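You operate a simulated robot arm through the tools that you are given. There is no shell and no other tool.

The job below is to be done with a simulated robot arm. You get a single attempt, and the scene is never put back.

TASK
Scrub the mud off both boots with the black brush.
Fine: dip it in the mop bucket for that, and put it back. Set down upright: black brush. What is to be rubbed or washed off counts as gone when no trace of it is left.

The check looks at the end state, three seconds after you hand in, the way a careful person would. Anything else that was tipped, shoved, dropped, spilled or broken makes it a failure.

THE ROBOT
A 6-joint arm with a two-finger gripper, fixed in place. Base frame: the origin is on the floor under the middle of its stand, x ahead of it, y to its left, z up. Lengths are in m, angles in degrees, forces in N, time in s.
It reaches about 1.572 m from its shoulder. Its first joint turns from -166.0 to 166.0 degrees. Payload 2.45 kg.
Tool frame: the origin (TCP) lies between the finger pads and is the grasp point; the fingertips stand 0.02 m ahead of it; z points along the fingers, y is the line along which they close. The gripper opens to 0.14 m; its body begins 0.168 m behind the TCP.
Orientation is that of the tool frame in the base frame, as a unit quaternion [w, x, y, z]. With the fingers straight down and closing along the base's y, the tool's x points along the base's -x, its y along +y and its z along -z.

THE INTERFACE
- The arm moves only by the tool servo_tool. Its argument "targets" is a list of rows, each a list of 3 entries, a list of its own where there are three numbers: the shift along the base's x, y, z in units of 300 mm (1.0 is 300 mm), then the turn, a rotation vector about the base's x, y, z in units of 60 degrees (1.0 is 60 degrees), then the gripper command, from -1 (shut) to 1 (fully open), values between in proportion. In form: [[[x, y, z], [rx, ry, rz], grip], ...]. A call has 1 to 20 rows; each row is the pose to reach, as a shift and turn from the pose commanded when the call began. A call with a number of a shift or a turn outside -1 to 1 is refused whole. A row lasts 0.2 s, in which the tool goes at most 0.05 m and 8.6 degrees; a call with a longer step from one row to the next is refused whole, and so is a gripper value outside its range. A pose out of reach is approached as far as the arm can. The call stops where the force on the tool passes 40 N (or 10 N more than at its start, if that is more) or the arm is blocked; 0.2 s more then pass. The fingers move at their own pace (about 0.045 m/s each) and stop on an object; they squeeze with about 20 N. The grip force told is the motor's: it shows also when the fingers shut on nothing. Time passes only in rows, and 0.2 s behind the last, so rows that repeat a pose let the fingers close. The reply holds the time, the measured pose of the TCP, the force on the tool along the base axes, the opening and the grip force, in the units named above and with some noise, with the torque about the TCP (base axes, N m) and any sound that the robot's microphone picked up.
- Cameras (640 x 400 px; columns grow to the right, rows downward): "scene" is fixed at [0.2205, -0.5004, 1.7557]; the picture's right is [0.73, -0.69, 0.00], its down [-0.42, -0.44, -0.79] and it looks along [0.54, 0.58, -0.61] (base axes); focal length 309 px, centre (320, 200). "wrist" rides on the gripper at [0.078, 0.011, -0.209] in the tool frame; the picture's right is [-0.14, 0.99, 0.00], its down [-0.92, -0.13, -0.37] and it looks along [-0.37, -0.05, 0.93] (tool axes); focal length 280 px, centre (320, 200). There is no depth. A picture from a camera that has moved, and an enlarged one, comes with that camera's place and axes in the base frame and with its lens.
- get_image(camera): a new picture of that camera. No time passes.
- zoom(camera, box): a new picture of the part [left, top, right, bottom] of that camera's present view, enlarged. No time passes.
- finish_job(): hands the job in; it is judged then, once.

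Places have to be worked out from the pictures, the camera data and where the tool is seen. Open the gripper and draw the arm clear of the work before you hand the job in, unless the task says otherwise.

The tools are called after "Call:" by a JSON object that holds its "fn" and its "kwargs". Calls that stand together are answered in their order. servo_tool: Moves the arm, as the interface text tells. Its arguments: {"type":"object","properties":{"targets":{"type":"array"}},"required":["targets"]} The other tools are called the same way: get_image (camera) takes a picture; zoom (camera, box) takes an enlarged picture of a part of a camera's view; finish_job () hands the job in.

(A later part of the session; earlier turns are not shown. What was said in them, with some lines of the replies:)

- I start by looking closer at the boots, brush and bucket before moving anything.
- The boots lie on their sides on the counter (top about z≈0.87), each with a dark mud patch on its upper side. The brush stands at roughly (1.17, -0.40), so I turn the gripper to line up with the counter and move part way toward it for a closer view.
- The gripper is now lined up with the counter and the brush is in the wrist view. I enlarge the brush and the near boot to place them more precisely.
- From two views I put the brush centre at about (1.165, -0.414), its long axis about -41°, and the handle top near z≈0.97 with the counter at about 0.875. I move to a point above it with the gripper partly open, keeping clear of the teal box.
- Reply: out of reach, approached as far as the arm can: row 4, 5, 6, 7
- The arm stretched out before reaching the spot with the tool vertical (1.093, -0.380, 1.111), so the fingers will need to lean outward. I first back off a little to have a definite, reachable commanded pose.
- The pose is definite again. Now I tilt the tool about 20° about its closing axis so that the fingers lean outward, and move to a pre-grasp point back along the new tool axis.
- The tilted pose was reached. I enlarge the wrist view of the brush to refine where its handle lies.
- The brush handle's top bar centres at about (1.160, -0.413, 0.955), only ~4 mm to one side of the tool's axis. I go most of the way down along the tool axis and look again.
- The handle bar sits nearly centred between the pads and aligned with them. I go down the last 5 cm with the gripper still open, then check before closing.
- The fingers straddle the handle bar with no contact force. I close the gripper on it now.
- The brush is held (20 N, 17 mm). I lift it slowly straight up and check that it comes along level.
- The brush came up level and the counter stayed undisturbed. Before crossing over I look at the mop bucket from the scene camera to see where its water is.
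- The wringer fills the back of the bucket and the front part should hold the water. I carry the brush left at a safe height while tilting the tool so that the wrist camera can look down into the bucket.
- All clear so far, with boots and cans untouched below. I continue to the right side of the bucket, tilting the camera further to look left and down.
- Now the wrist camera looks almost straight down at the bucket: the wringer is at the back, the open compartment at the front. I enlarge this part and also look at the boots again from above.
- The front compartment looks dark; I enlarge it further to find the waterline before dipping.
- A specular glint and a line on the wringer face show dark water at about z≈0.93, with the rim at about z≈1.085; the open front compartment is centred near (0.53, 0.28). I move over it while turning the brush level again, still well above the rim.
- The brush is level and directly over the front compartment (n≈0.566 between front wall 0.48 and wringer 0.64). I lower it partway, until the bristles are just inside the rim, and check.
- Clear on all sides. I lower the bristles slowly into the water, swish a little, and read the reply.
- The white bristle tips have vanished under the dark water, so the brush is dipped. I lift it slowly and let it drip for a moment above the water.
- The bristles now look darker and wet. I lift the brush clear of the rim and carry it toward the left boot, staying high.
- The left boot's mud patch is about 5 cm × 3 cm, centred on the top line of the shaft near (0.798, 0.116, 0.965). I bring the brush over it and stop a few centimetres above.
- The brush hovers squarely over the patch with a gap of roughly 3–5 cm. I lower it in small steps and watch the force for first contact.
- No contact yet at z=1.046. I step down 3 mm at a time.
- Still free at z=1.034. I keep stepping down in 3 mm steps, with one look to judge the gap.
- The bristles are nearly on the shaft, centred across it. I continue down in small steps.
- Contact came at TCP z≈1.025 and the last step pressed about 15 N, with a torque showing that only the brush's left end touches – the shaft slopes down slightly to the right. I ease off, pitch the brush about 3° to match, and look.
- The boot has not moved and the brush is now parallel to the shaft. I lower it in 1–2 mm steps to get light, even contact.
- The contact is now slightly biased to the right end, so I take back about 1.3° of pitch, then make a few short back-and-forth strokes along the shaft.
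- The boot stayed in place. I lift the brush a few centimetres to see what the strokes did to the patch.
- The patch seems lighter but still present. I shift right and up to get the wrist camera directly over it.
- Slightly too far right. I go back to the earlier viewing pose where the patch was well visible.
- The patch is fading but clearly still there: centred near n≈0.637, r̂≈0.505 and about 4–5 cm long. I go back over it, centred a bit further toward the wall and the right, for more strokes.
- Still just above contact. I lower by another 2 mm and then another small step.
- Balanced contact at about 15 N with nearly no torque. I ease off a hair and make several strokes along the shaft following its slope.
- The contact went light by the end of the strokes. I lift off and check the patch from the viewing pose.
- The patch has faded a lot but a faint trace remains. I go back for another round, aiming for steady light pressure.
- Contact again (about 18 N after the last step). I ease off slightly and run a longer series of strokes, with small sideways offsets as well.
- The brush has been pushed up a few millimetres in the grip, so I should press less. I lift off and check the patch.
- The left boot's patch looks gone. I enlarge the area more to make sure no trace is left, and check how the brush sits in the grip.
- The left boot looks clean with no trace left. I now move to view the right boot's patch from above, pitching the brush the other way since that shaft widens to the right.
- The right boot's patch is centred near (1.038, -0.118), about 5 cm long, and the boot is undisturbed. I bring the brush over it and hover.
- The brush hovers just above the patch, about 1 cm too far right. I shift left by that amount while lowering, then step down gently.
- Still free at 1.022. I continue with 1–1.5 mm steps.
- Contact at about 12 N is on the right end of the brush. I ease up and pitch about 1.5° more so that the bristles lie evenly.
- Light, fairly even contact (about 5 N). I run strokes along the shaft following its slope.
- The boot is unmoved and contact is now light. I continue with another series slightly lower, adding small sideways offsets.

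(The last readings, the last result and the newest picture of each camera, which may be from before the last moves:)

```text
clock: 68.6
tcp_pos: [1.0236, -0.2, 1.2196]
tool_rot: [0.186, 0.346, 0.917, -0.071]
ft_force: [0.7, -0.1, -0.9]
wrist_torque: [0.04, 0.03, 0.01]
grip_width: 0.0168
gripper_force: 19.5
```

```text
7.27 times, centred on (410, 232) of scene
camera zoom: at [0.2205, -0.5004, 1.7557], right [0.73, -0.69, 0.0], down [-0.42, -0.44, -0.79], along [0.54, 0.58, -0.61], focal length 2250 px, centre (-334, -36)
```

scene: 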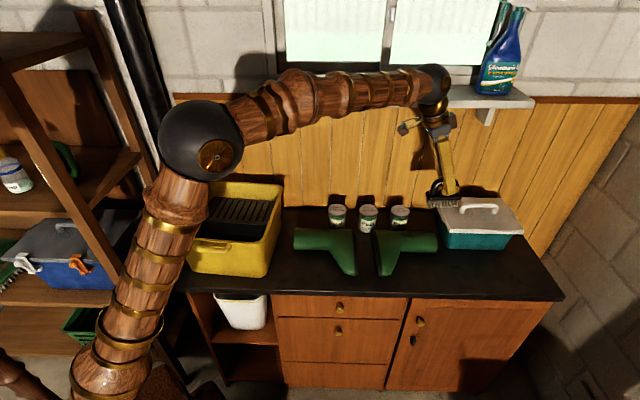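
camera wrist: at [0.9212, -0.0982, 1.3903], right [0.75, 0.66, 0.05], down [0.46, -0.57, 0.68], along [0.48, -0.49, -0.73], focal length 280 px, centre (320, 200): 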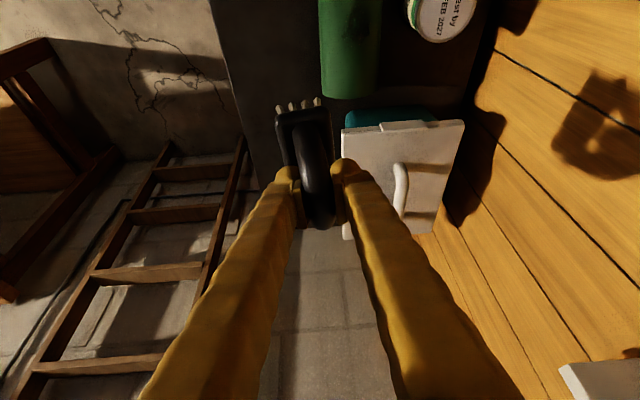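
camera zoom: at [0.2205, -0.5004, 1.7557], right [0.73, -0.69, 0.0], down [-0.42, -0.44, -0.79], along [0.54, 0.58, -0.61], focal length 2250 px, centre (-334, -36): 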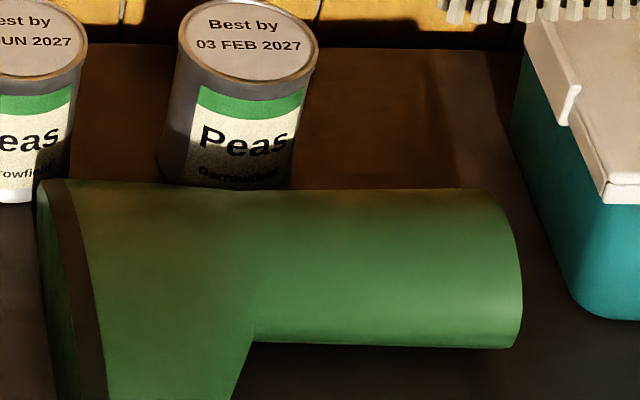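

The right boot's patch seems gone too. I enlarge both spots strongly to search for faint remains.

Call:
{"fn": "zoom", "kwargs": {"camera": "wrist", "box": [315, 0, 385, 50]}}

Call:
{"fn": "zoom", "kwargs": {"camera": "scene", "box": [390, 222, 435, 250]}}

Call:
{"fn": "zoom", "kwargs": {"camera": "scene", "box": [285, 215, 445, 285]}}

```text
8.00 times, centred on (350, 25) of wrist
camera zoom: at [0.9166, -0.0926, 1.3833], right [0.75, 0.66, 0.05], down [0.45, -0.56, 0.7], along [0.49, -0.5, -0.71], focal length 2243 px, centre (80, 1600)
```

zoom: 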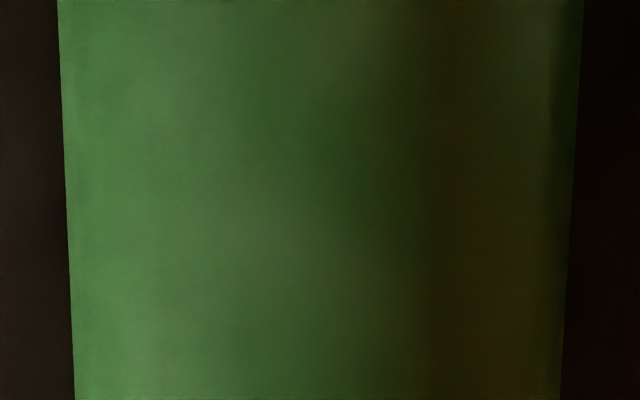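

```text
14.22 times, centred on (412, 236) of scene
camera zoom: at [0.2205, -0.5004, 1.7557], right [0.73, -0.69, 0.0], down [-0.42, -0.44, -0.79], along [0.54, 0.58, -0.61], focal length 4399 px, centre (-996, -312)
```

zoom: 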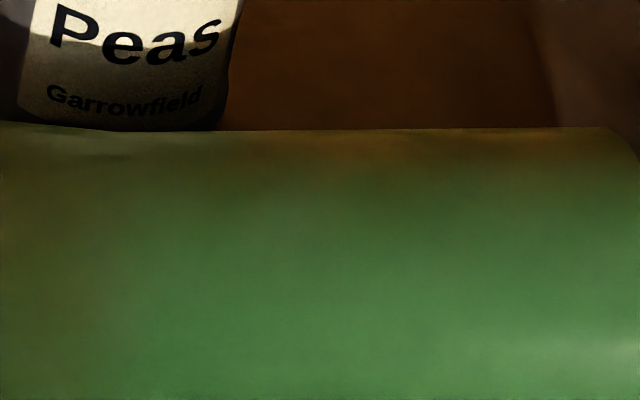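

```text
4.00 times, centred on (365, 250) of scene
camera zoom: at [0.2205, -0.5004, 1.7557], right [0.73, -0.69, 0.0], down [-0.42, -0.44, -0.79], along [0.54, 0.58, -0.61], focal length 1237 px, centre (140, 0)
```

zoom: 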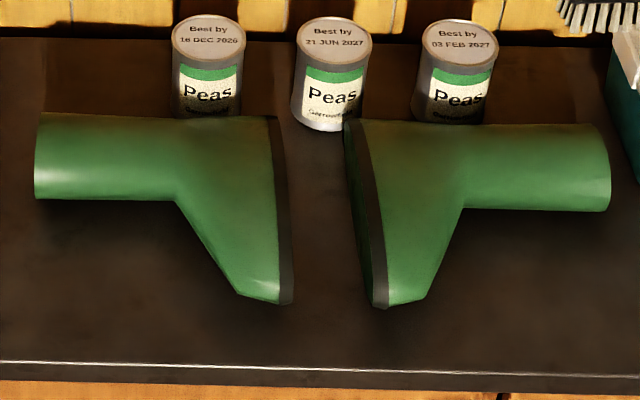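

Both patches are no longer visible; the brownish tint along the wall side runs the whole length of both shafts and was there from the start as reflected light. To be safe I give the right boot one more light pass.

Call:
{"fn": "servo_tool", "kwargs": {"targets": [[[0.02, 0.08, -0.1], [0, 0, 0], -1], [[0.03, 0.15, -0.23], [0, 0, 0], -1], [[0.05, 0.22, -0.36], [0, 0, 0], -1], [[0.06, 0.29, -0.49], [0, 0, 0], -1], [[0.06, 0.29, -0.61], [0, 0, 0], -1], [[0.06, 0.29, -0.665], [0, 0, 0], -1], [[0.06, 0.29, -0.676], [0, 0, 0], -1]]}}

Call:
{"fn": "servo_tool", "kwargs": {"targets": [[[0, 0, -0.003], [0, 0, 0], -1]]}}

Call:
{"fn": "servo_tool", "kwargs": {"targets": [[[0, 0, -0.003], [0, 0, 0], -1]]}}

```text
clock: 70.2
tcp_pos: [1.0421, -0.1149, 1.0184]
tool_rot: [0.186, 0.346, 0.917, -0.071]
ft_force: [0.2, -0.3, -1.0]
wrist_torque: [0.02, -0.03, -0.03]
grip_width: 0.017
gripper_force: 19.9
```

```text
clock: 70.6
tcp_pos: [1.044, -0.114, 1.0167]
tool_rot: [0.186, 0.345, 0.917, -0.071]
ft_force: [-0.1, 0.0, -0.7]
wrist_torque: [0.01, 0.0, 0.02]
grip_width: 0.0168
gripper_force: 20.0
```

```text
clock: 71.0
tcp_pos: [1.0411, -0.1139, 1.0151]
tool_rot: [0.185, 0.346, 0.917, -0.07]
ft_force: [-0.1, 0.5, 0.1]
wrist_torque: [-0.03, 0.0, -0.05]
grip_width: 0.0169
gripper_force: 20.0
```

Just touching at 1.015. I press in by another half millimetre and run light strokes, with small offsets to both sides.

Call:
{"fn": "servo_tool", "kwargs": {"targets": [[[0, 0, -0.002], [0, 0, 0], -1], [[0.04, -0.035, 0.0], [0, 0, 0], -1], [[0.08, -0.07, 0.002], [0, 0, 0], -1], [[0.04, -0.035, 0.0], [0, 0, 0], -1], [[0, 0, -0.002], [0, 0, 0], -1], [[-0.04, 0.035, -0.004], [0, 0, 0], -1], [[-0.07, 0.061, -0.006], [0, 0, 0], -1], [[-0.03, 0.045, -0.005], [0, 0, 0], -1], [[0.015, 0.016, -0.004], [0, 0, 0], -1], [[0.055, -0.019, -0.002], [0, 0, 0], -1], [[0.095, -0.054, 0.0], [0, 0, 0], -1], [[0.055, -0.019, -0.002], [0, 0, 0], -1], [[-0.01, -0.011, -0.004], [0, 0, 0], -1], [[-0.05, 0.024, -0.006], [0, 0, 0], -1], [[-0.01, -0.011, -0.004], [0, 0, 0], -1], [[0.03, -0.046, -0.002], [0, 0, 0], -1], [[0.07, -0.081, 0.0], [0, 0, 0], -1], [[0.03, -0.046, -0.002], [0, 0, 0], -1], [[0, 0, -0.003], [0, 0, 0], -1]]}}

Call:
{"fn": "servo_tool", "kwargs": {"targets": [[[0, 0, 0.1], [0, 0, 0], -1], [[-0.02, -0.07, 0.23], [0, 0, 0], -1], [[-0.03, -0.14, 0.36], [0, 0, 0], -1], [[-0.05, -0.21, 0.49], [0, 0, 0], -1], [[-0.06, -0.27, 0.62], [0, 0, 0], -1], [[-0.06, -0.29, 0.69], [0, 0, 0], -1]]}}

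Call:
{"fn": "get_image", "kwargs": {"camera": "scene"}}

Call:
{"fn": "zoom", "kwargs": {"camera": "wrist", "box": [260, 0, 420, 100]}}

```text
clock: 75.0
tcp_pos: [1.0402, -0.1143, 1.0126]
tool_rot: [0.186, 0.346, 0.917, -0.07]
ft_force: [3.9, -4.0, 8.0]
wrist_torque: [-0.14, -0.07, 0.04]
grip_width: 0.0167
gripper_force: 20.3
```

```text
clock: 76.4
tcp_pos: [1.0262, -0.2015, 1.2209]
tool_rot: [0.185, 0.345, 0.917, -0.07]
ft_force: [0.5, -0.4, -0.9]
wrist_torque: [0.01, -0.02, 0.01]
grip_width: 0.0167
gripper_force: 20.3
```

```text
taken
```

scene: 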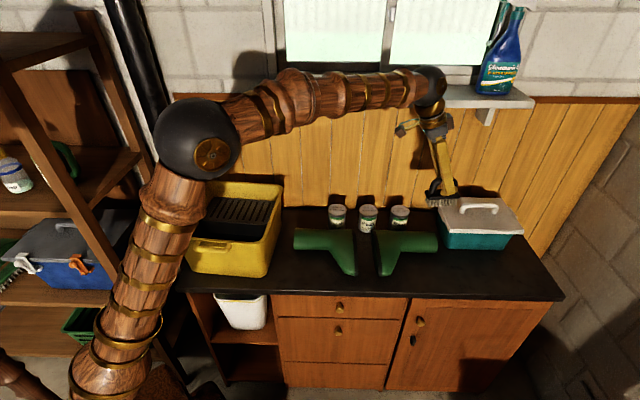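

```text
4.00 times, centred on (340, 50) of wrist
camera zoom: at [0.9189, -0.0929, 1.3845], right [0.75, 0.66, 0.05], down [0.45, -0.56, 0.7], along [0.49, -0.5, -0.71], focal length 1122 px, centre (240, 800)
```

zoom: 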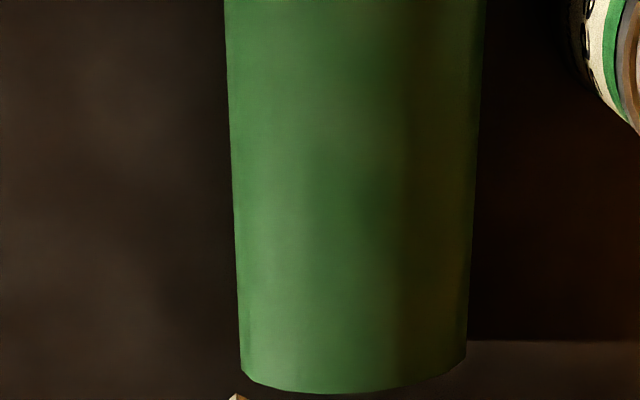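

The right boot is clean and everything stands where it was. For certainty I give the left boot one more light pass as well, moving back over it at the same height.

Call:
{"fn": "servo_tool", "kwargs": {"targets": [[[-0.095, 0.093, 0], [0.0067, 0.0077, 0], -1], [[-0.19, 0.186, 0], [0.0135, 0.0153, 0], -1], [[-0.285, 0.279, 0], [0.02, 0.023, 0], -1], [[-0.38, 0.372, 0], [0.027, 0.0307, 0], -1], [[-0.475, 0.465, 0], [0.0337, 0.0384, 0], -1], [[-0.57, 0.558, 0], [0.0404, 0.046, 0], -1], [[-0.665, 0.65, 0], [0.047, 0.0537, 0], -1], [[-0.757, 0.744, 0], [0.0539, 0.0614, 0], -1]]}}

Call:
{"fn": "zoom", "kwargs": {"camera": "wrist", "box": [260, 0, 420, 100]}}

Call:
{"fn": "zoom", "kwargs": {"camera": "wrist", "box": [250, 80, 390, 240]}}

```text
clock: 78.2
tcp_pos: [0.7969, 0.0219, 1.22]
tool_rot: [0.146, 0.348, 0.924, -0.055]
ft_force: [-0.8, 0.6, -1.1]
wrist_torque: [-0.01, 0.0, -0.02]
grip_width: 0.0168
gripper_force: 20.1
```

```text
4.00 times, centred on (340, 50) of wrist
camera zoom: at [0.7, 0.1206, 1.3969], right [0.75, 0.66, 0.04], down [0.49, -0.6, 0.63], along [0.44, -0.46, -0.77], focal length 1122 px, centre (240, 800)
```

zoom: 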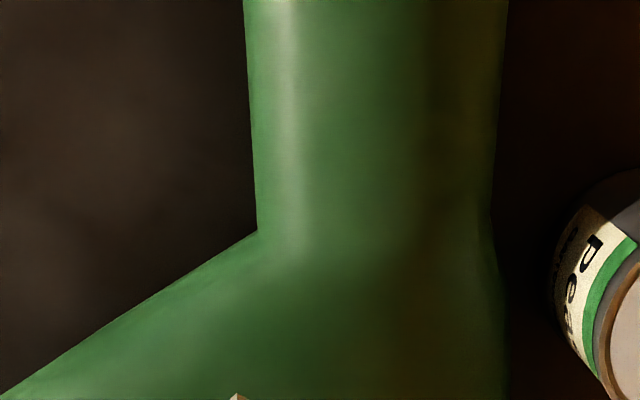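

```text
2.50 times, centred on (320, 160) of wrist
camera zoom: at [0.7, 0.1206, 1.3969], right [0.75, 0.66, 0.04], down [0.49, -0.6, 0.63], along [0.44, -0.46, -0.77], focal length 701 px, centre (320, 300)
```

zoom: 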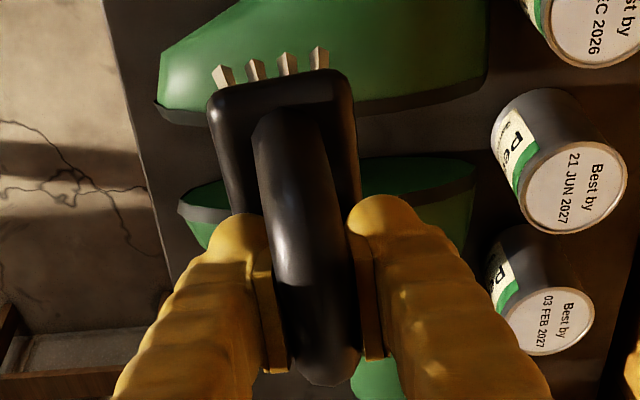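

The left boot still looks clean. I lower the brush onto the same place for the last light pass.

Call:
{"fn": "servo_tool", "kwargs": {"targets": [[[0.015, 0.09, -0.1], [0, 0, 0], -1], [[0.03, 0.18, -0.22], [0, 0, 0], -1], [[0.045, 0.26, -0.35], [0, 0, 0], -1], [[0.05, 0.288, -0.49], [0, 0, 0], -1], [[0.05, 0.288, -0.61], [0, 0, 0], -1], [[0.05, 0.288, -0.65], [0, 0, 0], -1], [[0.05, 0.288, -0.66], [0, 0, 0], -1]]}}

Call:
{"fn": "servo_tool", "kwargs": {"targets": [[[0, 0, -0.008], [0, 0, 0], -1]]}}

Call:
{"fn": "servo_tool", "kwargs": {"targets": [[[0, 0, -0.005], [0, 0, 0], -1]]}}

Call:
{"fn": "servo_tool", "kwargs": {"targets": [[[0, 0, -0.004], [0, 0, 0], -1]]}}

```text
clock: 79.8
tcp_pos: [0.8138, 0.109, 1.0218]
tool_rot: [0.146, 0.349, 0.924, -0.055]
ft_force: [0.2, -0.2, -1.9]
wrist_torque: [-0.01, -0.02, 0.0]
grip_width: 0.0167
gripper_force: 19.7
```

```text
clock: 80.2
tcp_pos: [0.8131, 0.1086, 1.0192]
tool_rot: [0.146, 0.348, 0.924, -0.055]
ft_force: [1.4, 0.4, -1.2]
wrist_torque: [-0.01, 0.03, 0.0]
grip_width: 0.0169
gripper_force: 20.0
```

```text
clock: 80.6
tcp_pos: [0.8137, 0.1081, 1.0186]
tool_rot: [0.146, 0.348, 0.924, -0.055]
ft_force: [-0.3, 0.2, -0.2]
wrist_torque: [0.01, 0.0, -0.02]
grip_width: 0.0168
gripper_force: 19.9
```

```text
clock: 81.0
tcp_pos: [0.8127, 0.1084, 1.0172]
tool_rot: [0.146, 0.347, 0.925, -0.054]
ft_force: [-0.2, -0.6, -0.9]
wrist_torque: [0.0, 0.02, 0.0]
grip_width: 0.017
gripper_force: 19.7
```

Not yet touching. I step down further by about a millimetre each time.

Call:
{"fn": "servo_tool", "kwargs": {"targets": [[[0, 0, -0.004], [0, 0, 0], -1]]}}

Call:
{"fn": "servo_tool", "kwargs": {"targets": [[[0, 0, -0.004], [0, 0, 0], -1]]}}

Call:
{"fn": "servo_tool", "kwargs": {"targets": [[[0, 0, -0.003], [0, 0, 0], -1]]}}

```text
clock: 81.4
tcp_pos: [0.8122, 0.1093, 1.0164]
tool_rot: [0.147, 0.348, 0.924, -0.055]
ft_force: [-0.3, 0.7, -0.9]
wrist_torque: [-0.03, 0.0, 0.0]
grip_width: 0.017
gripper_force: 20.1
```

```text
clock: 81.8
tcp_pos: [0.8138, 0.1098, 1.0143]
tool_rot: [0.146, 0.349, 0.924, -0.055]
ft_force: [0.0, 0.1, -1.0]
wrist_torque: [-0.01, -0.02, -0.02]
grip_width: 0.0168
gripper_force: 20.0
```

```text
clock: 82.2
tcp_pos: [0.8119, 0.1076, 1.0141]
tool_rot: [0.146, 0.348, 0.924, -0.055]
ft_force: [-0.2, -0.4, -1.1]
wrist_torque: [0.02, -0.02, -0.03]
grip_width: 0.0167
gripper_force: 19.9
```

Call:
{"fn": "servo_tool", "kwargs": {"targets": [[[0, 0, -0.004], [0, 0, 0], -1]]}}

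Call:
{"fn": "servo_tool", "kwargs": {"targets": [[[0, 0, -0.004], [0, 0, 0], -1]]}}

Call:
{"fn": "zoom", "kwargs": {"camera": "scene", "box": [285, 205, 365, 260]}}

```text
clock: 82.6
tcp_pos: [0.8114, 0.109, 1.0132]
tool_rot: [0.146, 0.348, 0.924, -0.055]
ft_force: [-1.2, 0.5, -1.8]
wrist_torque: [0.01, 0.01, -0.02]
grip_width: 0.0166
gripper_force: 20.0
```

```text
clock: 83.0
tcp_pos: [0.8125, 0.1093, 1.013]
tool_rot: [0.147, 0.348, 0.924, -0.053]
ft_force: [-2.9, 2.6, 7.8]
wrist_torque: [-0.04, 0.01, -0.06]
grip_width: 0.0168
gripper_force: 20.1
```

```text
7.27 times, centred on (325, 232) of scene
camera zoom: at [0.2205, -0.5004, 1.7557], right [0.73, -0.69, 0.0], down [-0.42, -0.44, -0.79], along [0.54, 0.58, -0.61], focal length 2250 px, centre (284, -36)
```

zoom: 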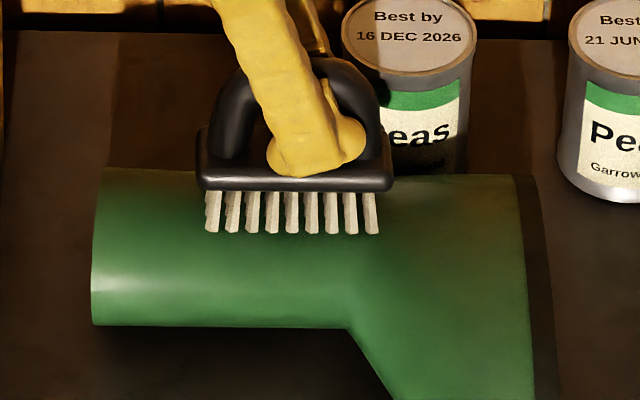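

Even contact of about 9 N. I run the light strokes along the shaft with small side offsets.

Call:
{"fn": "servo_tool", "kwargs": {"targets": [[[0.04, -0.035, -0.001], [0, 0, 0], -1], [[0.08, -0.07, -0.003], [0, 0, 0], -1], [[0.04, -0.035, -0.002], [0, 0, 0], -1], [[0, 0, 0.0], [0, 0, 0], -1], [[-0.04, 0.035, 0.001], [0, 0, 0], -1], [[-0.07, 0.061, 0.002], [0, 0, 0], -1], [[-0.03, 0.045, 0.0], [0, 0, 0], -1], [[0.015, 0.016, -0.002], [0, 0, 0], -1], [[0.055, -0.019, -0.003], [0, 0, 0], -1], [[0.095, -0.054, -0.005], [0, 0, 0], -1], [[0.055, -0.019, -0.004], [0, 0, 0], -1], [[-0.01, -0.011, -0.002], [0, 0, 0], -1], [[-0.05, 0.024, 0.0], [0, 0, 0], -1], [[-0.08, 0.05, 0.001], [0, 0, 0], -1], [[-0.01, -0.011, -0.002], [0, 0, 0], -1], [[0.03, -0.046, -0.004], [0, 0, 0], -1], [[0.07, -0.081, -0.005], [0, 0, 0], -1], [[0.03, -0.046, -0.004], [0, 0, 0], -1], [[0, 0, -0.002], [0, 0, 0], -1]]}}

Call:
{"fn": "servo_tool", "kwargs": {"targets": [[[0, 0, 0.1], [0, 0, 0], -1], [[-0.01, -0.06, 0.24], [0, 0, 0], -1], [[-0.03, -0.14, 0.38], [0, 0, 0], -1], [[-0.04, -0.22, 0.52], [0, 0, 0], -1], [[-0.05, -0.27, 0.66], [0, 0, 0], -1], [[-0.05, -0.288, 0.7], [0, 0, 0], -1]]}}

Call:
{"fn": "zoom", "kwargs": {"camera": "wrist", "box": [260, 0, 420, 100]}}

Call:
{"fn": "get_image", "kwargs": {"camera": "scene"}}

Call:
{"fn": "zoom", "kwargs": {"camera": "scene", "box": [285, 215, 445, 285]}}

```text
clock: 87.0
tcp_pos: [0.812, 0.1085, 1.0113]
tool_rot: [0.146, 0.348, 0.924, -0.054]
ft_force: [7.9, -7.3, 12.2]
wrist_torque: [-0.25, 0.07, 0.17]
grip_width: 0.0167
gripper_force: 20.3
```

```text
clock: 88.4
tcp_pos: [0.7966, 0.0227, 1.2228]
tool_rot: [0.146, 0.348, 0.924, -0.056]
ft_force: [-0.7, 0.6, -2.4]
wrist_torque: [-0.02, -0.01, 0.0]
grip_width: 0.0167
gripper_force: 20.3
```

```text
4.00 times, centred on (340, 50) of wrist
camera zoom: at [0.7002, 0.1209, 1.3993], right [0.75, 0.66, 0.04], down [0.49, -0.6, 0.63], along [0.44, -0.46, -0.77], focal length 1122 px, centre (240, 800)
```

zoom: 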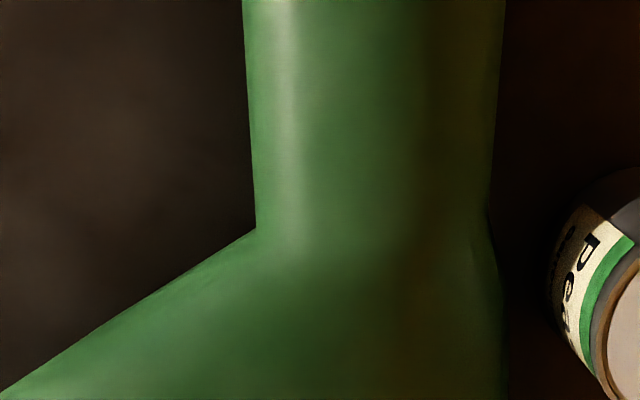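

```text
taken
```

scene: 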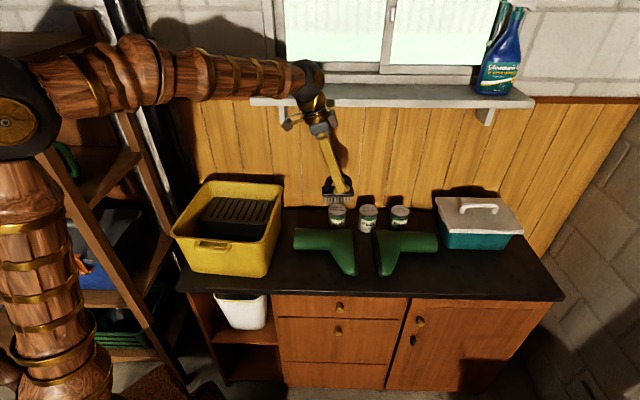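

```text
4.00 times, centred on (365, 250) of scene
camera zoom: at [0.2205, -0.5004, 1.7557], right [0.73, -0.69, 0.0], down [-0.42, -0.44, -0.79], along [0.54, 0.58, -0.61], focal length 1237 px, centre (140, 0)
```

zoom: 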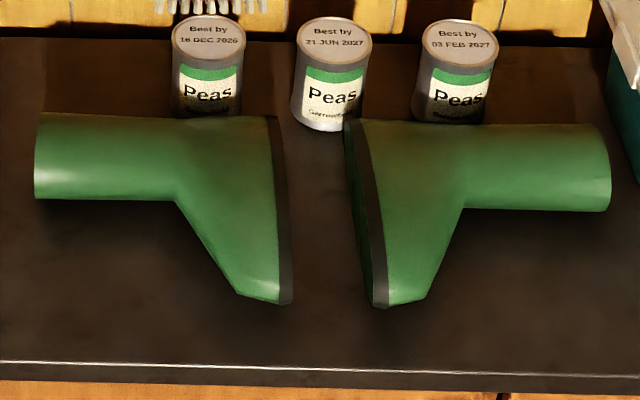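

Both boots are clean and have not moved. I now carry the brush back toward its original place, returning the tool to the pitch it had at the grasp.

Call:
{"fn": "servo_tool", "kwargs": {"targets": [[[0.1, -0.1, 0], [-0.0023, -0.0027, 0], -1], [[0.2, -0.2, 0], [-0.0047, -0.0053, 0], -1], [[0.3, -0.3, 0], [-0.007, -0.008, 0], -1], [[0.4, -0.4, 0], [-0.0093, -0.0107, 0], -1], [[0.5, -0.5, 0], [-0.0117, -0.0133, 0], -1], [[0.6, -0.6, 0], [-0.014, -0.016, 0], -1], [[0.7, -0.7, 0], [-0.0163, -0.0187, 0], -1], [[0.8, -0.8, 0], [-0.0187, -0.0213, 0], -1], [[0.9, -0.9, 0], [-0.021, -0.024, 0], -1]]}}

Call:
{"fn": "servo_tool", "kwargs": {"targets": [[[0.06, -0.1, -0.02], [0, 0, 0], -1], [[0.12, -0.2, -0.07], [0, 0, 0], -1], [[0.18, -0.3, -0.13], [0, 0, 0], -1], [[0.24, -0.4, -0.2], [0, 0, 0], -1], [[0.3, -0.5, -0.29], [0, 0, 0], -1], [[0.319, -0.537, -0.36], [0, 0, 0], -1]]}}

Call:
{"fn": "get_image", "kwargs": {"camera": "wrist"}}

Call:
{"fn": "zoom", "kwargs": {"camera": "scene", "box": [440, 130, 600, 290]}}

```text
clock: 90.4
tcp_pos: [1.0678, -0.2487, 1.223]
tool_rot: [0.164, 0.347, 0.922, -0.06]
ft_force: [-0.1, 0.7, -0.1]
wrist_torque: [0.01, -0.02, 0.0]
grip_width: 0.0169
gripper_force: 19.9
```

```text
clock: 91.8
tcp_pos: [1.163, -0.41, 1.1161]
tool_rot: [0.161, 0.348, 0.922, -0.061]
ft_force: [0.1, 0.0, -0.6]
wrist_torque: [0.01, -0.02, -0.02]
grip_width: 0.0166
gripper_force: 20.1
```

```text
taken
camera wrist: at [1.0622, -0.3073, 1.287], right [0.75, 0.66, 0.05], down [0.47, -0.58, 0.66], along [0.46, -0.47, -0.75], focal length 280 px, centre (320, 200)
```

wrist: 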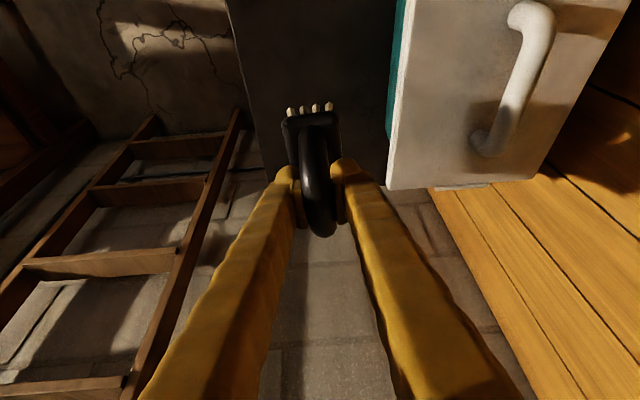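

```text
2.50 times, centred on (520, 210) of scene
camera zoom: at [0.2205, -0.5004, 1.7557], right [0.73, -0.69, 0.0], down [-0.42, -0.44, -0.79], along [0.54, 0.58, -0.61], focal length 773 px, centre (-180, 175)
```

zoom: 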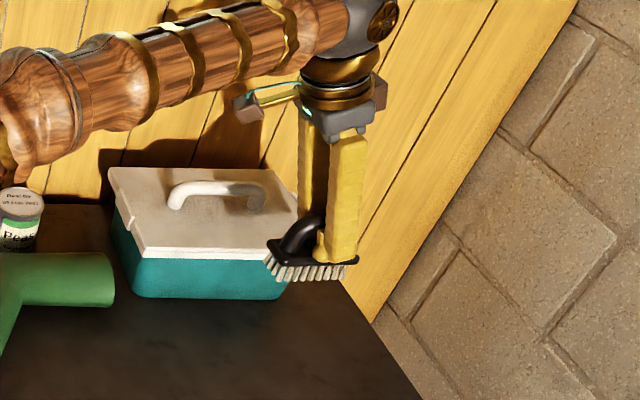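

The brush is over its original place, at the original pitch. I lower it to just above the counter, then step down watching the force.

Call:
{"fn": "servo_tool", "kwargs": {"targets": [[[0, 0.003, -0.13], [0, 0, 0], -1], [[0, 0.005, -0.26], [0, 0, 0], -1], [[0, 0.005, -0.38], [0, 0, 0], -1], [[0, 0.005, -0.47], [0, 0, 0], -1], [[0, 0.005, -0.51], [0, 0, 0], -1]]}}

Call:
{"fn": "zoom", "kwargs": {"camera": "scene", "box": [460, 215, 540, 285]}}

Call:
{"fn": "zoom", "kwargs": {"camera": "wrist", "box": [220, 80, 420, 240]}}

```text
clock: 93.0
tcp_pos: [1.1634, -0.4075, 0.9612]
tool_rot: [0.162, 0.347, 0.922, -0.061]
ft_force: [0.7, -0.7, -1.4]
wrist_torque: [0.01, -0.01, -0.01]
grip_width: 0.0167
gripper_force: 20.3
```

```text
5.71 times, centred on (500, 250) of scene
camera zoom: at [0.2205, -0.5004, 1.7557], right [0.73, -0.69, 0.0], down [-0.42, -0.44, -0.79], along [0.54, 0.58, -0.61], focal length 1768 px, centre (-709, -86)
```

zoom: 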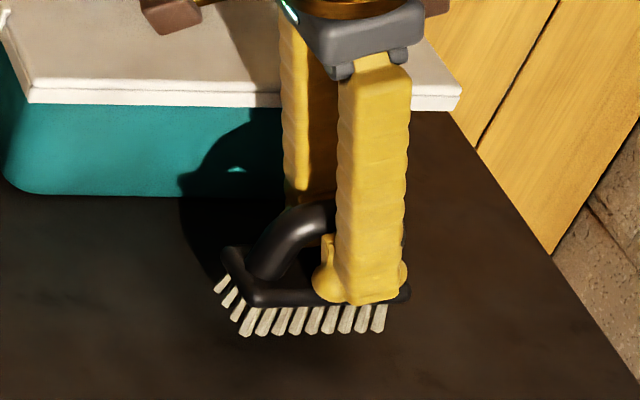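

```text
2.50 times, centred on (320, 160) of wrist
camera zoom: at [1.0627, -0.3053, 1.1334], right [0.75, 0.66, 0.05], down [0.47, -0.58, 0.66], along [0.46, -0.47, -0.75], focal length 701 px, centre (320, 300)
```

zoom: 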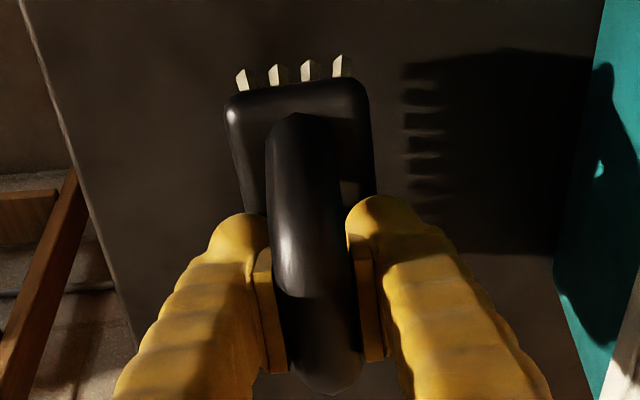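

The brush is about 1.5 cm above the counter and looks level. I step down.

Call:
{"fn": "servo_tool", "kwargs": {"targets": [[[0, 0, -0.015], [0, 0, 0], -1], [[0, 0, -0.03], [0, 0, 0], -1]]}}

Call:
{"fn": "servo_tool", "kwargs": {"targets": [[[0, 0, -0.008], [0, 0, 0], -1]]}}

Call:
{"fn": "servo_tool", "kwargs": {"targets": [[[0, 0, -0.007], [0, 0, 0], -1]]}}

Call:
{"fn": "servo_tool", "kwargs": {"targets": [[[0, 0, -0.006], [0, 0, 0], -1]]}}

```text
clock: 93.6
tcp_pos: [1.1637, -0.4072, 0.952]
tool_rot: [0.162, 0.347, 0.922, -0.061]
ft_force: [-0.2, -0.6, -1.6]
wrist_torque: [0.0, -0.01, 0.01]
grip_width: 0.0166
gripper_force: 20.3
```

```text
clock: 94.0
tcp_pos: [1.1628, -0.407, 0.9497]
tool_rot: [0.161, 0.347, 0.922, -0.061]
ft_force: [-0.2, 0.4, -1.3]
wrist_torque: [-0.01, 0.0, 0.01]
grip_width: 0.0167
gripper_force: 19.9
```

```text
clock: 94.4
tcp_pos: [1.1626, -0.4071, 0.9471]
tool_rot: [0.161, 0.348, 0.922, -0.061]
ft_force: [0.0, -0.3, -1.4]
wrist_torque: [-0.03, 0.0, -0.01]
grip_width: 0.0166
gripper_force: 19.7
```

```text
clock: 94.8
tcp_pos: [1.1629, -0.4078, 0.9465]
tool_rot: [0.162, 0.348, 0.921, -0.061]
ft_force: [-0.1, -0.8, -1.2]
wrist_torque: [0.02, 0.02, -0.03]
grip_width: 0.0168
gripper_force: 20.0
```

Still free at about 0.9455. I continue in 1.5 mm steps.

Call:
{"fn": "servo_tool", "kwargs": {"targets": [[[0, 0, -0.005], [0, 0, 0], -1]]}}

Call:
{"fn": "servo_tool", "kwargs": {"targets": [[[0, 0, -0.005], [0, 0, 0], -1]]}}

Call:
{"fn": "servo_tool", "kwargs": {"targets": [[[0, 0, -0.004], [0, 0, 0], -1]]}}

```text
clock: 95.2
tcp_pos: [1.1614, -0.4082, 0.9443]
tool_rot: [0.161, 0.348, 0.922, -0.061]
ft_force: [0.4, -0.5, -0.6]
wrist_torque: [0.0, -0.03, -0.01]
grip_width: 0.0168
gripper_force: 20.3
```

```text
clock: 95.6
tcp_pos: [1.1622, -0.4088, 0.9437]
tool_rot: [0.162, 0.347, 0.922, -0.061]
ft_force: [-1.5, 3.0, 5.9]
wrist_torque: [0.33, 0.42, 0.0]
grip_width: 0.0166
gripper_force: 20.2
```

```text
clock: 96.0
tcp_pos: [1.1617, -0.4074, 0.9423]
tool_rot: [0.163, 0.347, 0.921, -0.06]
ft_force: [1.2, -1.3, 15.6]
wrist_torque: [0.54, 0.64, 0.02]
grip_width: 0.0169
gripper_force: 20.0
```

The bristles touch, with the left end slightly lower. I ease off and pitch about 1.2° so that the brush stands flat before I release.

Call:
{"fn": "servo_tool", "kwargs": {"targets": [[[0, 0, 0.002], [0.0132, 0.015, 0], -1]]}}

Call:
{"fn": "servo_tool", "kwargs": {"targets": [[[0, 0, -0.002], [0, 0, 0], -1]]}}

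Call:
{"fn": "zoom", "kwargs": {"camera": "scene", "box": [460, 215, 540, 285]}}

```text
clock: 96.4
tcp_pos: [1.1627, -0.4093, 0.9419]
tool_rot: [0.154, 0.347, 0.923, -0.057]
ft_force: [4.8, -2.0, 16.1]
wrist_torque: [-0.31, -0.36, 0.0]
grip_width: 0.0164
gripper_force: 19.9
```

```text
clock: 96.8
tcp_pos: [1.162, -0.4083, 0.9418]
tool_rot: [0.153, 0.348, 0.923, -0.057]
ft_force: [-2.9, -3.0, 27.6]
wrist_torque: [0.0, 0.19, 0.03]
grip_width: 0.0168
gripper_force: 19.6
```

```text
5.71 times, centred on (500, 250) of scene
camera zoom: at [0.2205, -0.5004, 1.7557], right [0.73, -0.69, 0.0], down [-0.42, -0.44, -0.79], along [0.54, 0.58, -0.61], focal length 1768 px, centre (-709, -86)
```

zoom: 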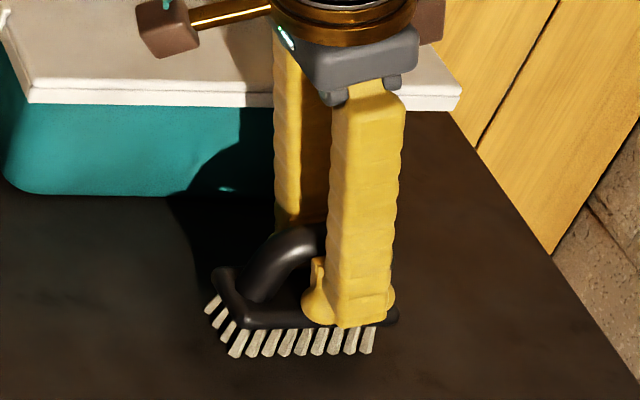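

Flat contact now (27 N, little torque), and the brush is within a few millimetres of its original spot. I relieve the pressure and open the fingers to 6 cm as at the approach.

Call:
{"fn": "servo_tool", "kwargs": {"targets": [[[0, 0, 0.006], [0, 0, 0], -1]]}}

Call:
{"fn": "servo_tool", "kwargs": {"targets": [[[0, 0, 0], [0, 0, 0], -0.5], [[0, 0, 0], [0, 0, 0], -0.3], [[0, 0, 0], [0, 0, 0], -0.143], [[0, 0, 0], [0, 0, 0], -0.143]]}}

Call:
{"fn": "zoom", "kwargs": {"camera": "wrist", "box": [220, 80, 420, 240]}}

Call:
{"fn": "zoom", "kwargs": {"camera": "scene", "box": [460, 215, 540, 285]}}

```text
clock: 97.2
tcp_pos: [1.1627, -0.4095, 0.9424]
tool_rot: [0.151, 0.348, 0.924, -0.057]
ft_force: [-0.9, -6.2, 21.3]
wrist_torque: [-0.32, -0.35, -0.05]
grip_width: 0.0165
gripper_force: 20.1
```

```text
clock: 98.2
tcp_pos: [1.1635, -0.4073, 0.9421]
tool_rot: [0.152, 0.349, 0.923, -0.057]
ft_force: [0.4, 0.4, -0.1]
wrist_torque: [-0.01, -0.02, -0.02]
grip_width: 0.0598
gripper_force: 0.0
```

```text
2.50 times, centred on (320, 160) of wrist
camera zoom: at [1.0646, -0.3078, 1.1165], right [0.75, 0.66, 0.04], down [0.48, -0.59, 0.64], along [0.45, -0.46, -0.76], focal length 701 px, centre (320, 300)
```

zoom: 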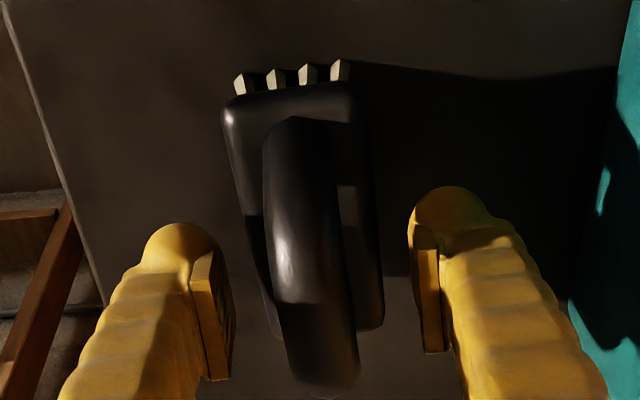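

```text
5.71 times, centred on (500, 250) of scene
camera zoom: at [0.2205, -0.5004, 1.7557], right [0.73, -0.69, 0.0], down [-0.42, -0.44, -0.79], along [0.54, 0.58, -0.61], focal length 1768 px, centre (-709, -86)
```

zoom: 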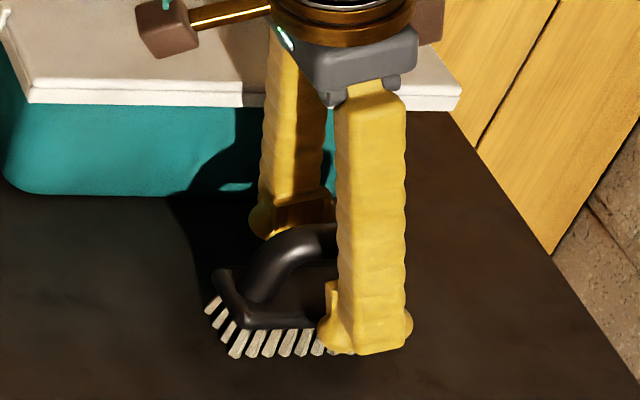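

The fingers are free on both sides and the brush stands upright. I withdraw straight back along the tool axis.

Call:
{"fn": "servo_tool", "kwargs": {"targets": [[[-0.012, 0.0105, 0.047], [0, 0, 0], -0.143], [[-0.036, 0.032, 0.142], [0, 0, 0], -0.143], [[-0.072, 0.063, 0.284], [0, 0, 0], -0.143], [[-0.108, 0.095, 0.425], [0, 0, 0], -0.143], [[-0.144, 0.127, 0.567], [0, 0, 0], -0.143]]}}

Call:
{"fn": "get_image", "kwargs": {"camera": "wrist"}}

Call:
{"fn": "zoom", "kwargs": {"camera": "scene", "box": [460, 215, 540, 285]}}

```text
clock: 99.4
tcp_pos: [1.1195, -0.3713, 1.1117]
tool_rot: [0.151, 0.348, 0.923, -0.057]
ft_force: [-0.4, 0.7, -1.0]
wrist_torque: [0.0, -0.02, -0.02]
grip_width: 0.06
gripper_force: 0.2
```

```text
taken
camera wrist: at [1.0209, -0.271, 1.287], right [0.75, 0.66, 0.04], down [0.48, -0.59, 0.64], along [0.45, -0.46, -0.76], focal length 280 px, centre (320, 200)
```

wrist: 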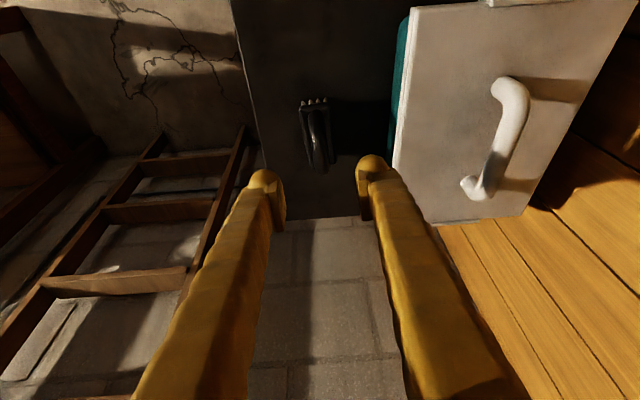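

```text
5.71 times, centred on (500, 250) of scene
camera zoom: at [0.2205, -0.5004, 1.7557], right [0.73, -0.69, 0.0], down [-0.42, -0.44, -0.79], along [0.54, 0.58, -0.61], focal length 1768 px, centre (-709, -86)
```

zoom: 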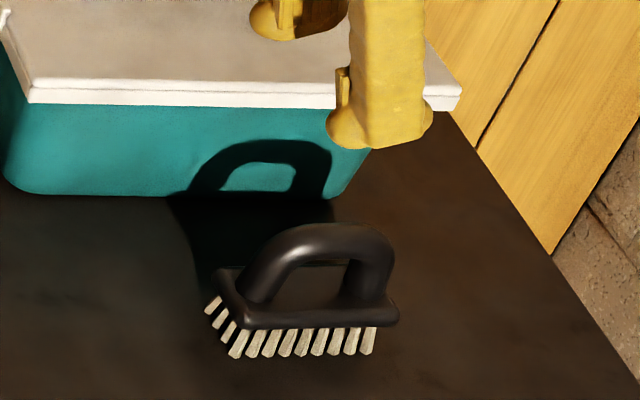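

The brush stands upright exactly where it was. I raise the arm and move it over the boots with the gripper now empty, for a last unobstructed inspection.

Call:
{"fn": "servo_tool", "kwargs": {"targets": [[[-0.07, 0.08, 0.1], [0.02, 0.023, 0], -0.143], [[-0.15, 0.18, 0.18], [0.04, 0.046, 0], -0.143], [[-0.23, 0.28, 0.26], [0.06, 0.07, 0], -0.143], [[-0.31, 0.38, 0.34], [0.08, 0.093, 0], -0.143], [[-0.39, 0.48, 0.42], [0.1, 0.116, 0], -0.143], [[-0.47, 0.58, 0.48], [0.12, 0.14, 0], -0.143], [[-0.55, 0.68, 0.54], [0.14, 0.163, 0], -0.143], [[-0.63, 0.78, 0.58], [0.165, 0.19, 0], -0.143], [[-0.72, 0.88, 0.61], [0.185, 0.212, 0], -0.143], [[-0.8, 0.98, 0.63], [0.2046, 0.233, 0], -0.143]]}}

Call:
{"fn": "get_image", "kwargs": {"camera": "wrist"}}

Call:
{"fn": "get_image", "kwargs": {"camera": "scene"}}

```text
clock: 101.6
tcp_pos: [0.8793, -0.0745, 1.3019]
tool_rot: [0.001, 0.354, 0.935, -0.001]
ft_force: [-0.2, 0.0, -0.9]
wrist_torque: [0.0, 0.05, -0.01]
grip_width: 0.0599
gripper_force: 0.0
```

```text
taken
camera wrist: at [0.8278, -0.0159, 1.5122], right [0.76, 0.65, 0.0], down [0.61, -0.7, 0.37], along [0.24, -0.28, -0.93], focal length 280 px, centre (320, 200)
```

wrist: 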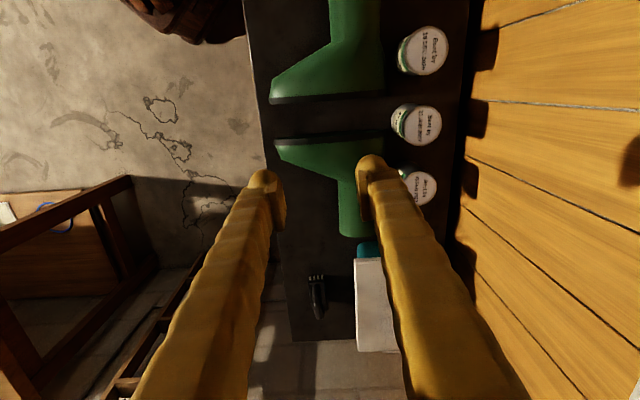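

```text
taken
```

scene: 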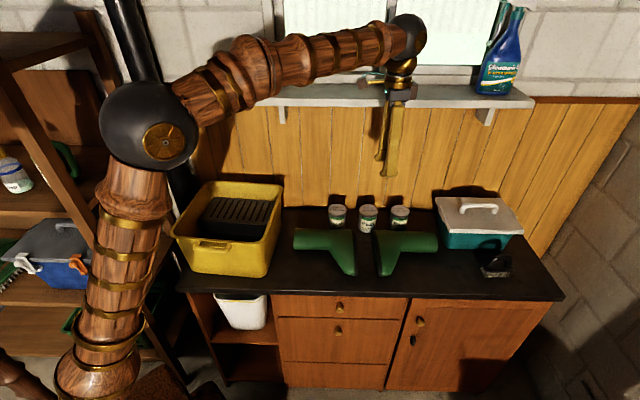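

Call:
{"fn": "zoom", "kwargs": {"camera": "wrist", "box": [260, 0, 420, 110]}}

Call:
{"fn": "zoom", "kwargs": {"camera": "wrist", "box": [270, 120, 410, 240]}}

Call:
{"fn": "zoom", "kwargs": {"camera": "scene", "box": [285, 215, 445, 285]}}

Call:
{"fn": "zoom", "kwargs": {"camera": "scene", "box": [420, 180, 580, 280]}}

```text
3.64 times, centred on (340, 55) of wrist
camera zoom: at [0.8278, -0.0159, 1.5122], right [0.76, 0.65, 0.0], down [0.61, -0.7, 0.37], along [0.24, -0.28, -0.93], focal length 1020 px, centre (247, 727)
```

zoom: 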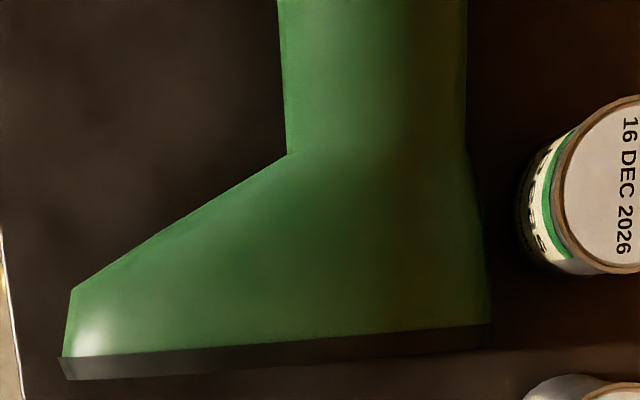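

```text
3.33 times, centred on (340, 180) of wrist
camera zoom: at [0.8278, -0.0159, 1.5122], right [0.76, 0.65, 0.0], down [0.61, -0.7, 0.37], along [0.24, -0.28, -0.93], focal length 935 px, centre (253, 267)
```

zoom: 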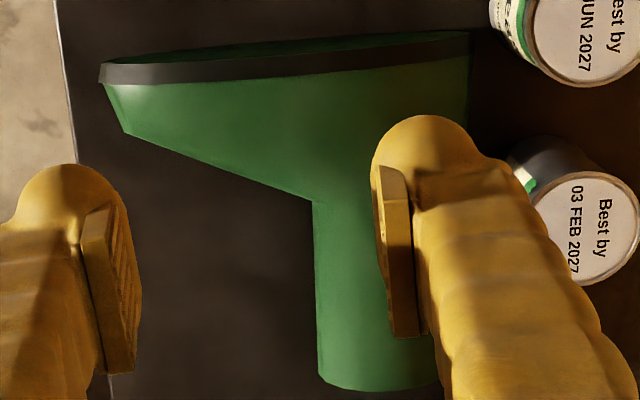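

```text
4.00 times, centred on (365, 250) of scene
camera zoom: at [0.2205, -0.5004, 1.7557], right [0.73, -0.69, 0.0], down [-0.42, -0.44, -0.79], along [0.54, 0.58, -0.61], focal length 1237 px, centre (140, 0)
```

zoom: 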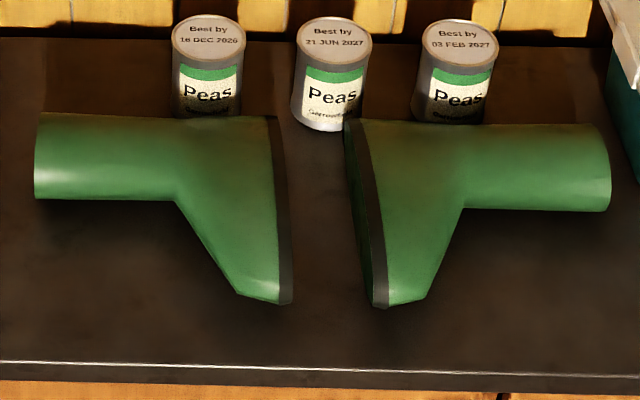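

```text
4.00 times, centred on (500, 230) of scene
camera zoom: at [0.2205, -0.5004, 1.7557], right [0.73, -0.69, 0.0], down [-0.42, -0.44, -0.79], along [0.54, 0.58, -0.61], focal length 1237 px, centre (-400, 80)
```

zoom: 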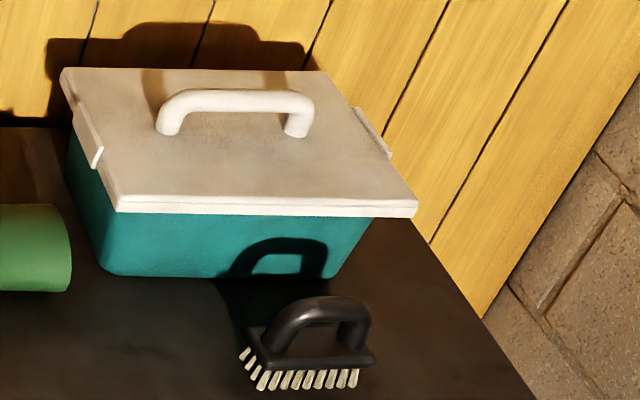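

Both boots are free of mud from every view, the boots, cans, box and bucket are where they were, and the brush stands upright in its old place. I open the gripper and draw the arm back to its starting area.

Call:
{"fn": "servo_tool", "kwargs": {"targets": [[[-0.13, -0.04, 0.06], [0, 0, 0], 0.1], [[-0.26, -0.08, 0.12], [0, 0, 0], 0.3], [[-0.39, -0.12, 0.18], [0, 0, 0], 0.6], [[-0.52, -0.16, 0.23], [0, 0, 0], 0.9], [[-0.66, -0.2, 0.27], [0, 0, 0], 1], [[-0.66, -0.2, 0.27], [0, 0, 0], 1]]}}

Call:
{"fn": "get_image", "kwargs": {"camera": "scene"}}

Call:
{"fn": "zoom", "kwargs": {"camera": "scene", "box": [160, 170, 320, 280]}}

```text
clock: 103.0
tcp_pos: [0.6802, -0.1365, 1.381]
tool_rot: [0.001, 0.352, 0.936, -0.001]
ft_force: [0.1, 0.5, 0.8]
wrist_torque: [0.0, 0.02, 0.0]
grip_width: 0.1398
gripper_force: 0.0
```

```text
taken
```

scene: 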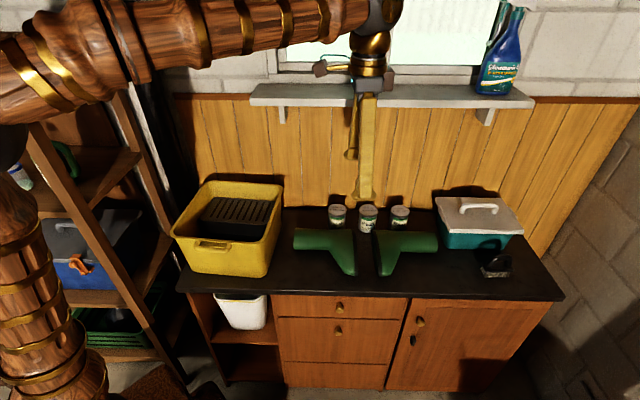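

```text
3.64 times, centred on (240, 225) of scene
camera zoom: at [0.2205, -0.5004, 1.7557], right [0.73, -0.69, 0.0], down [-0.42, -0.44, -0.79], along [0.54, 0.58, -0.61], focal length 1125 px, centre (611, 109)
```

zoom: 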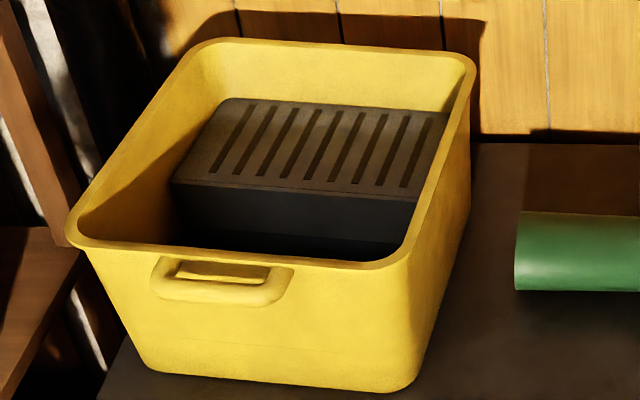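

The arm is back clear of the work with the gripper open. The boots are clean, the brush stands upright in its place, and everything else is undisturbed, so I hand the job in.

Call:
{"fn": "finish_job", "kwargs": {}}

```text
The job is handed in.
```

Both boots are scrubbed and I've handed the job in. The mud patch on each is gone, with no trace visible in the enlarged views from either camera.

- **Brush:** I dipped it once in the mop bucket, made several light passes over each patch, and set it back upright within a few millimetres of where it stood.
- **Everything else:** the boots, cans, teal box and bucket look as they did at the start, with nothing tipped or spilled.
- **Not seen:** I couldn't see the undersides of the boots or the lower part of their wall-facing sides. The brownish tint along the shafts was there from the start, and I took it for light reflected off the wood.
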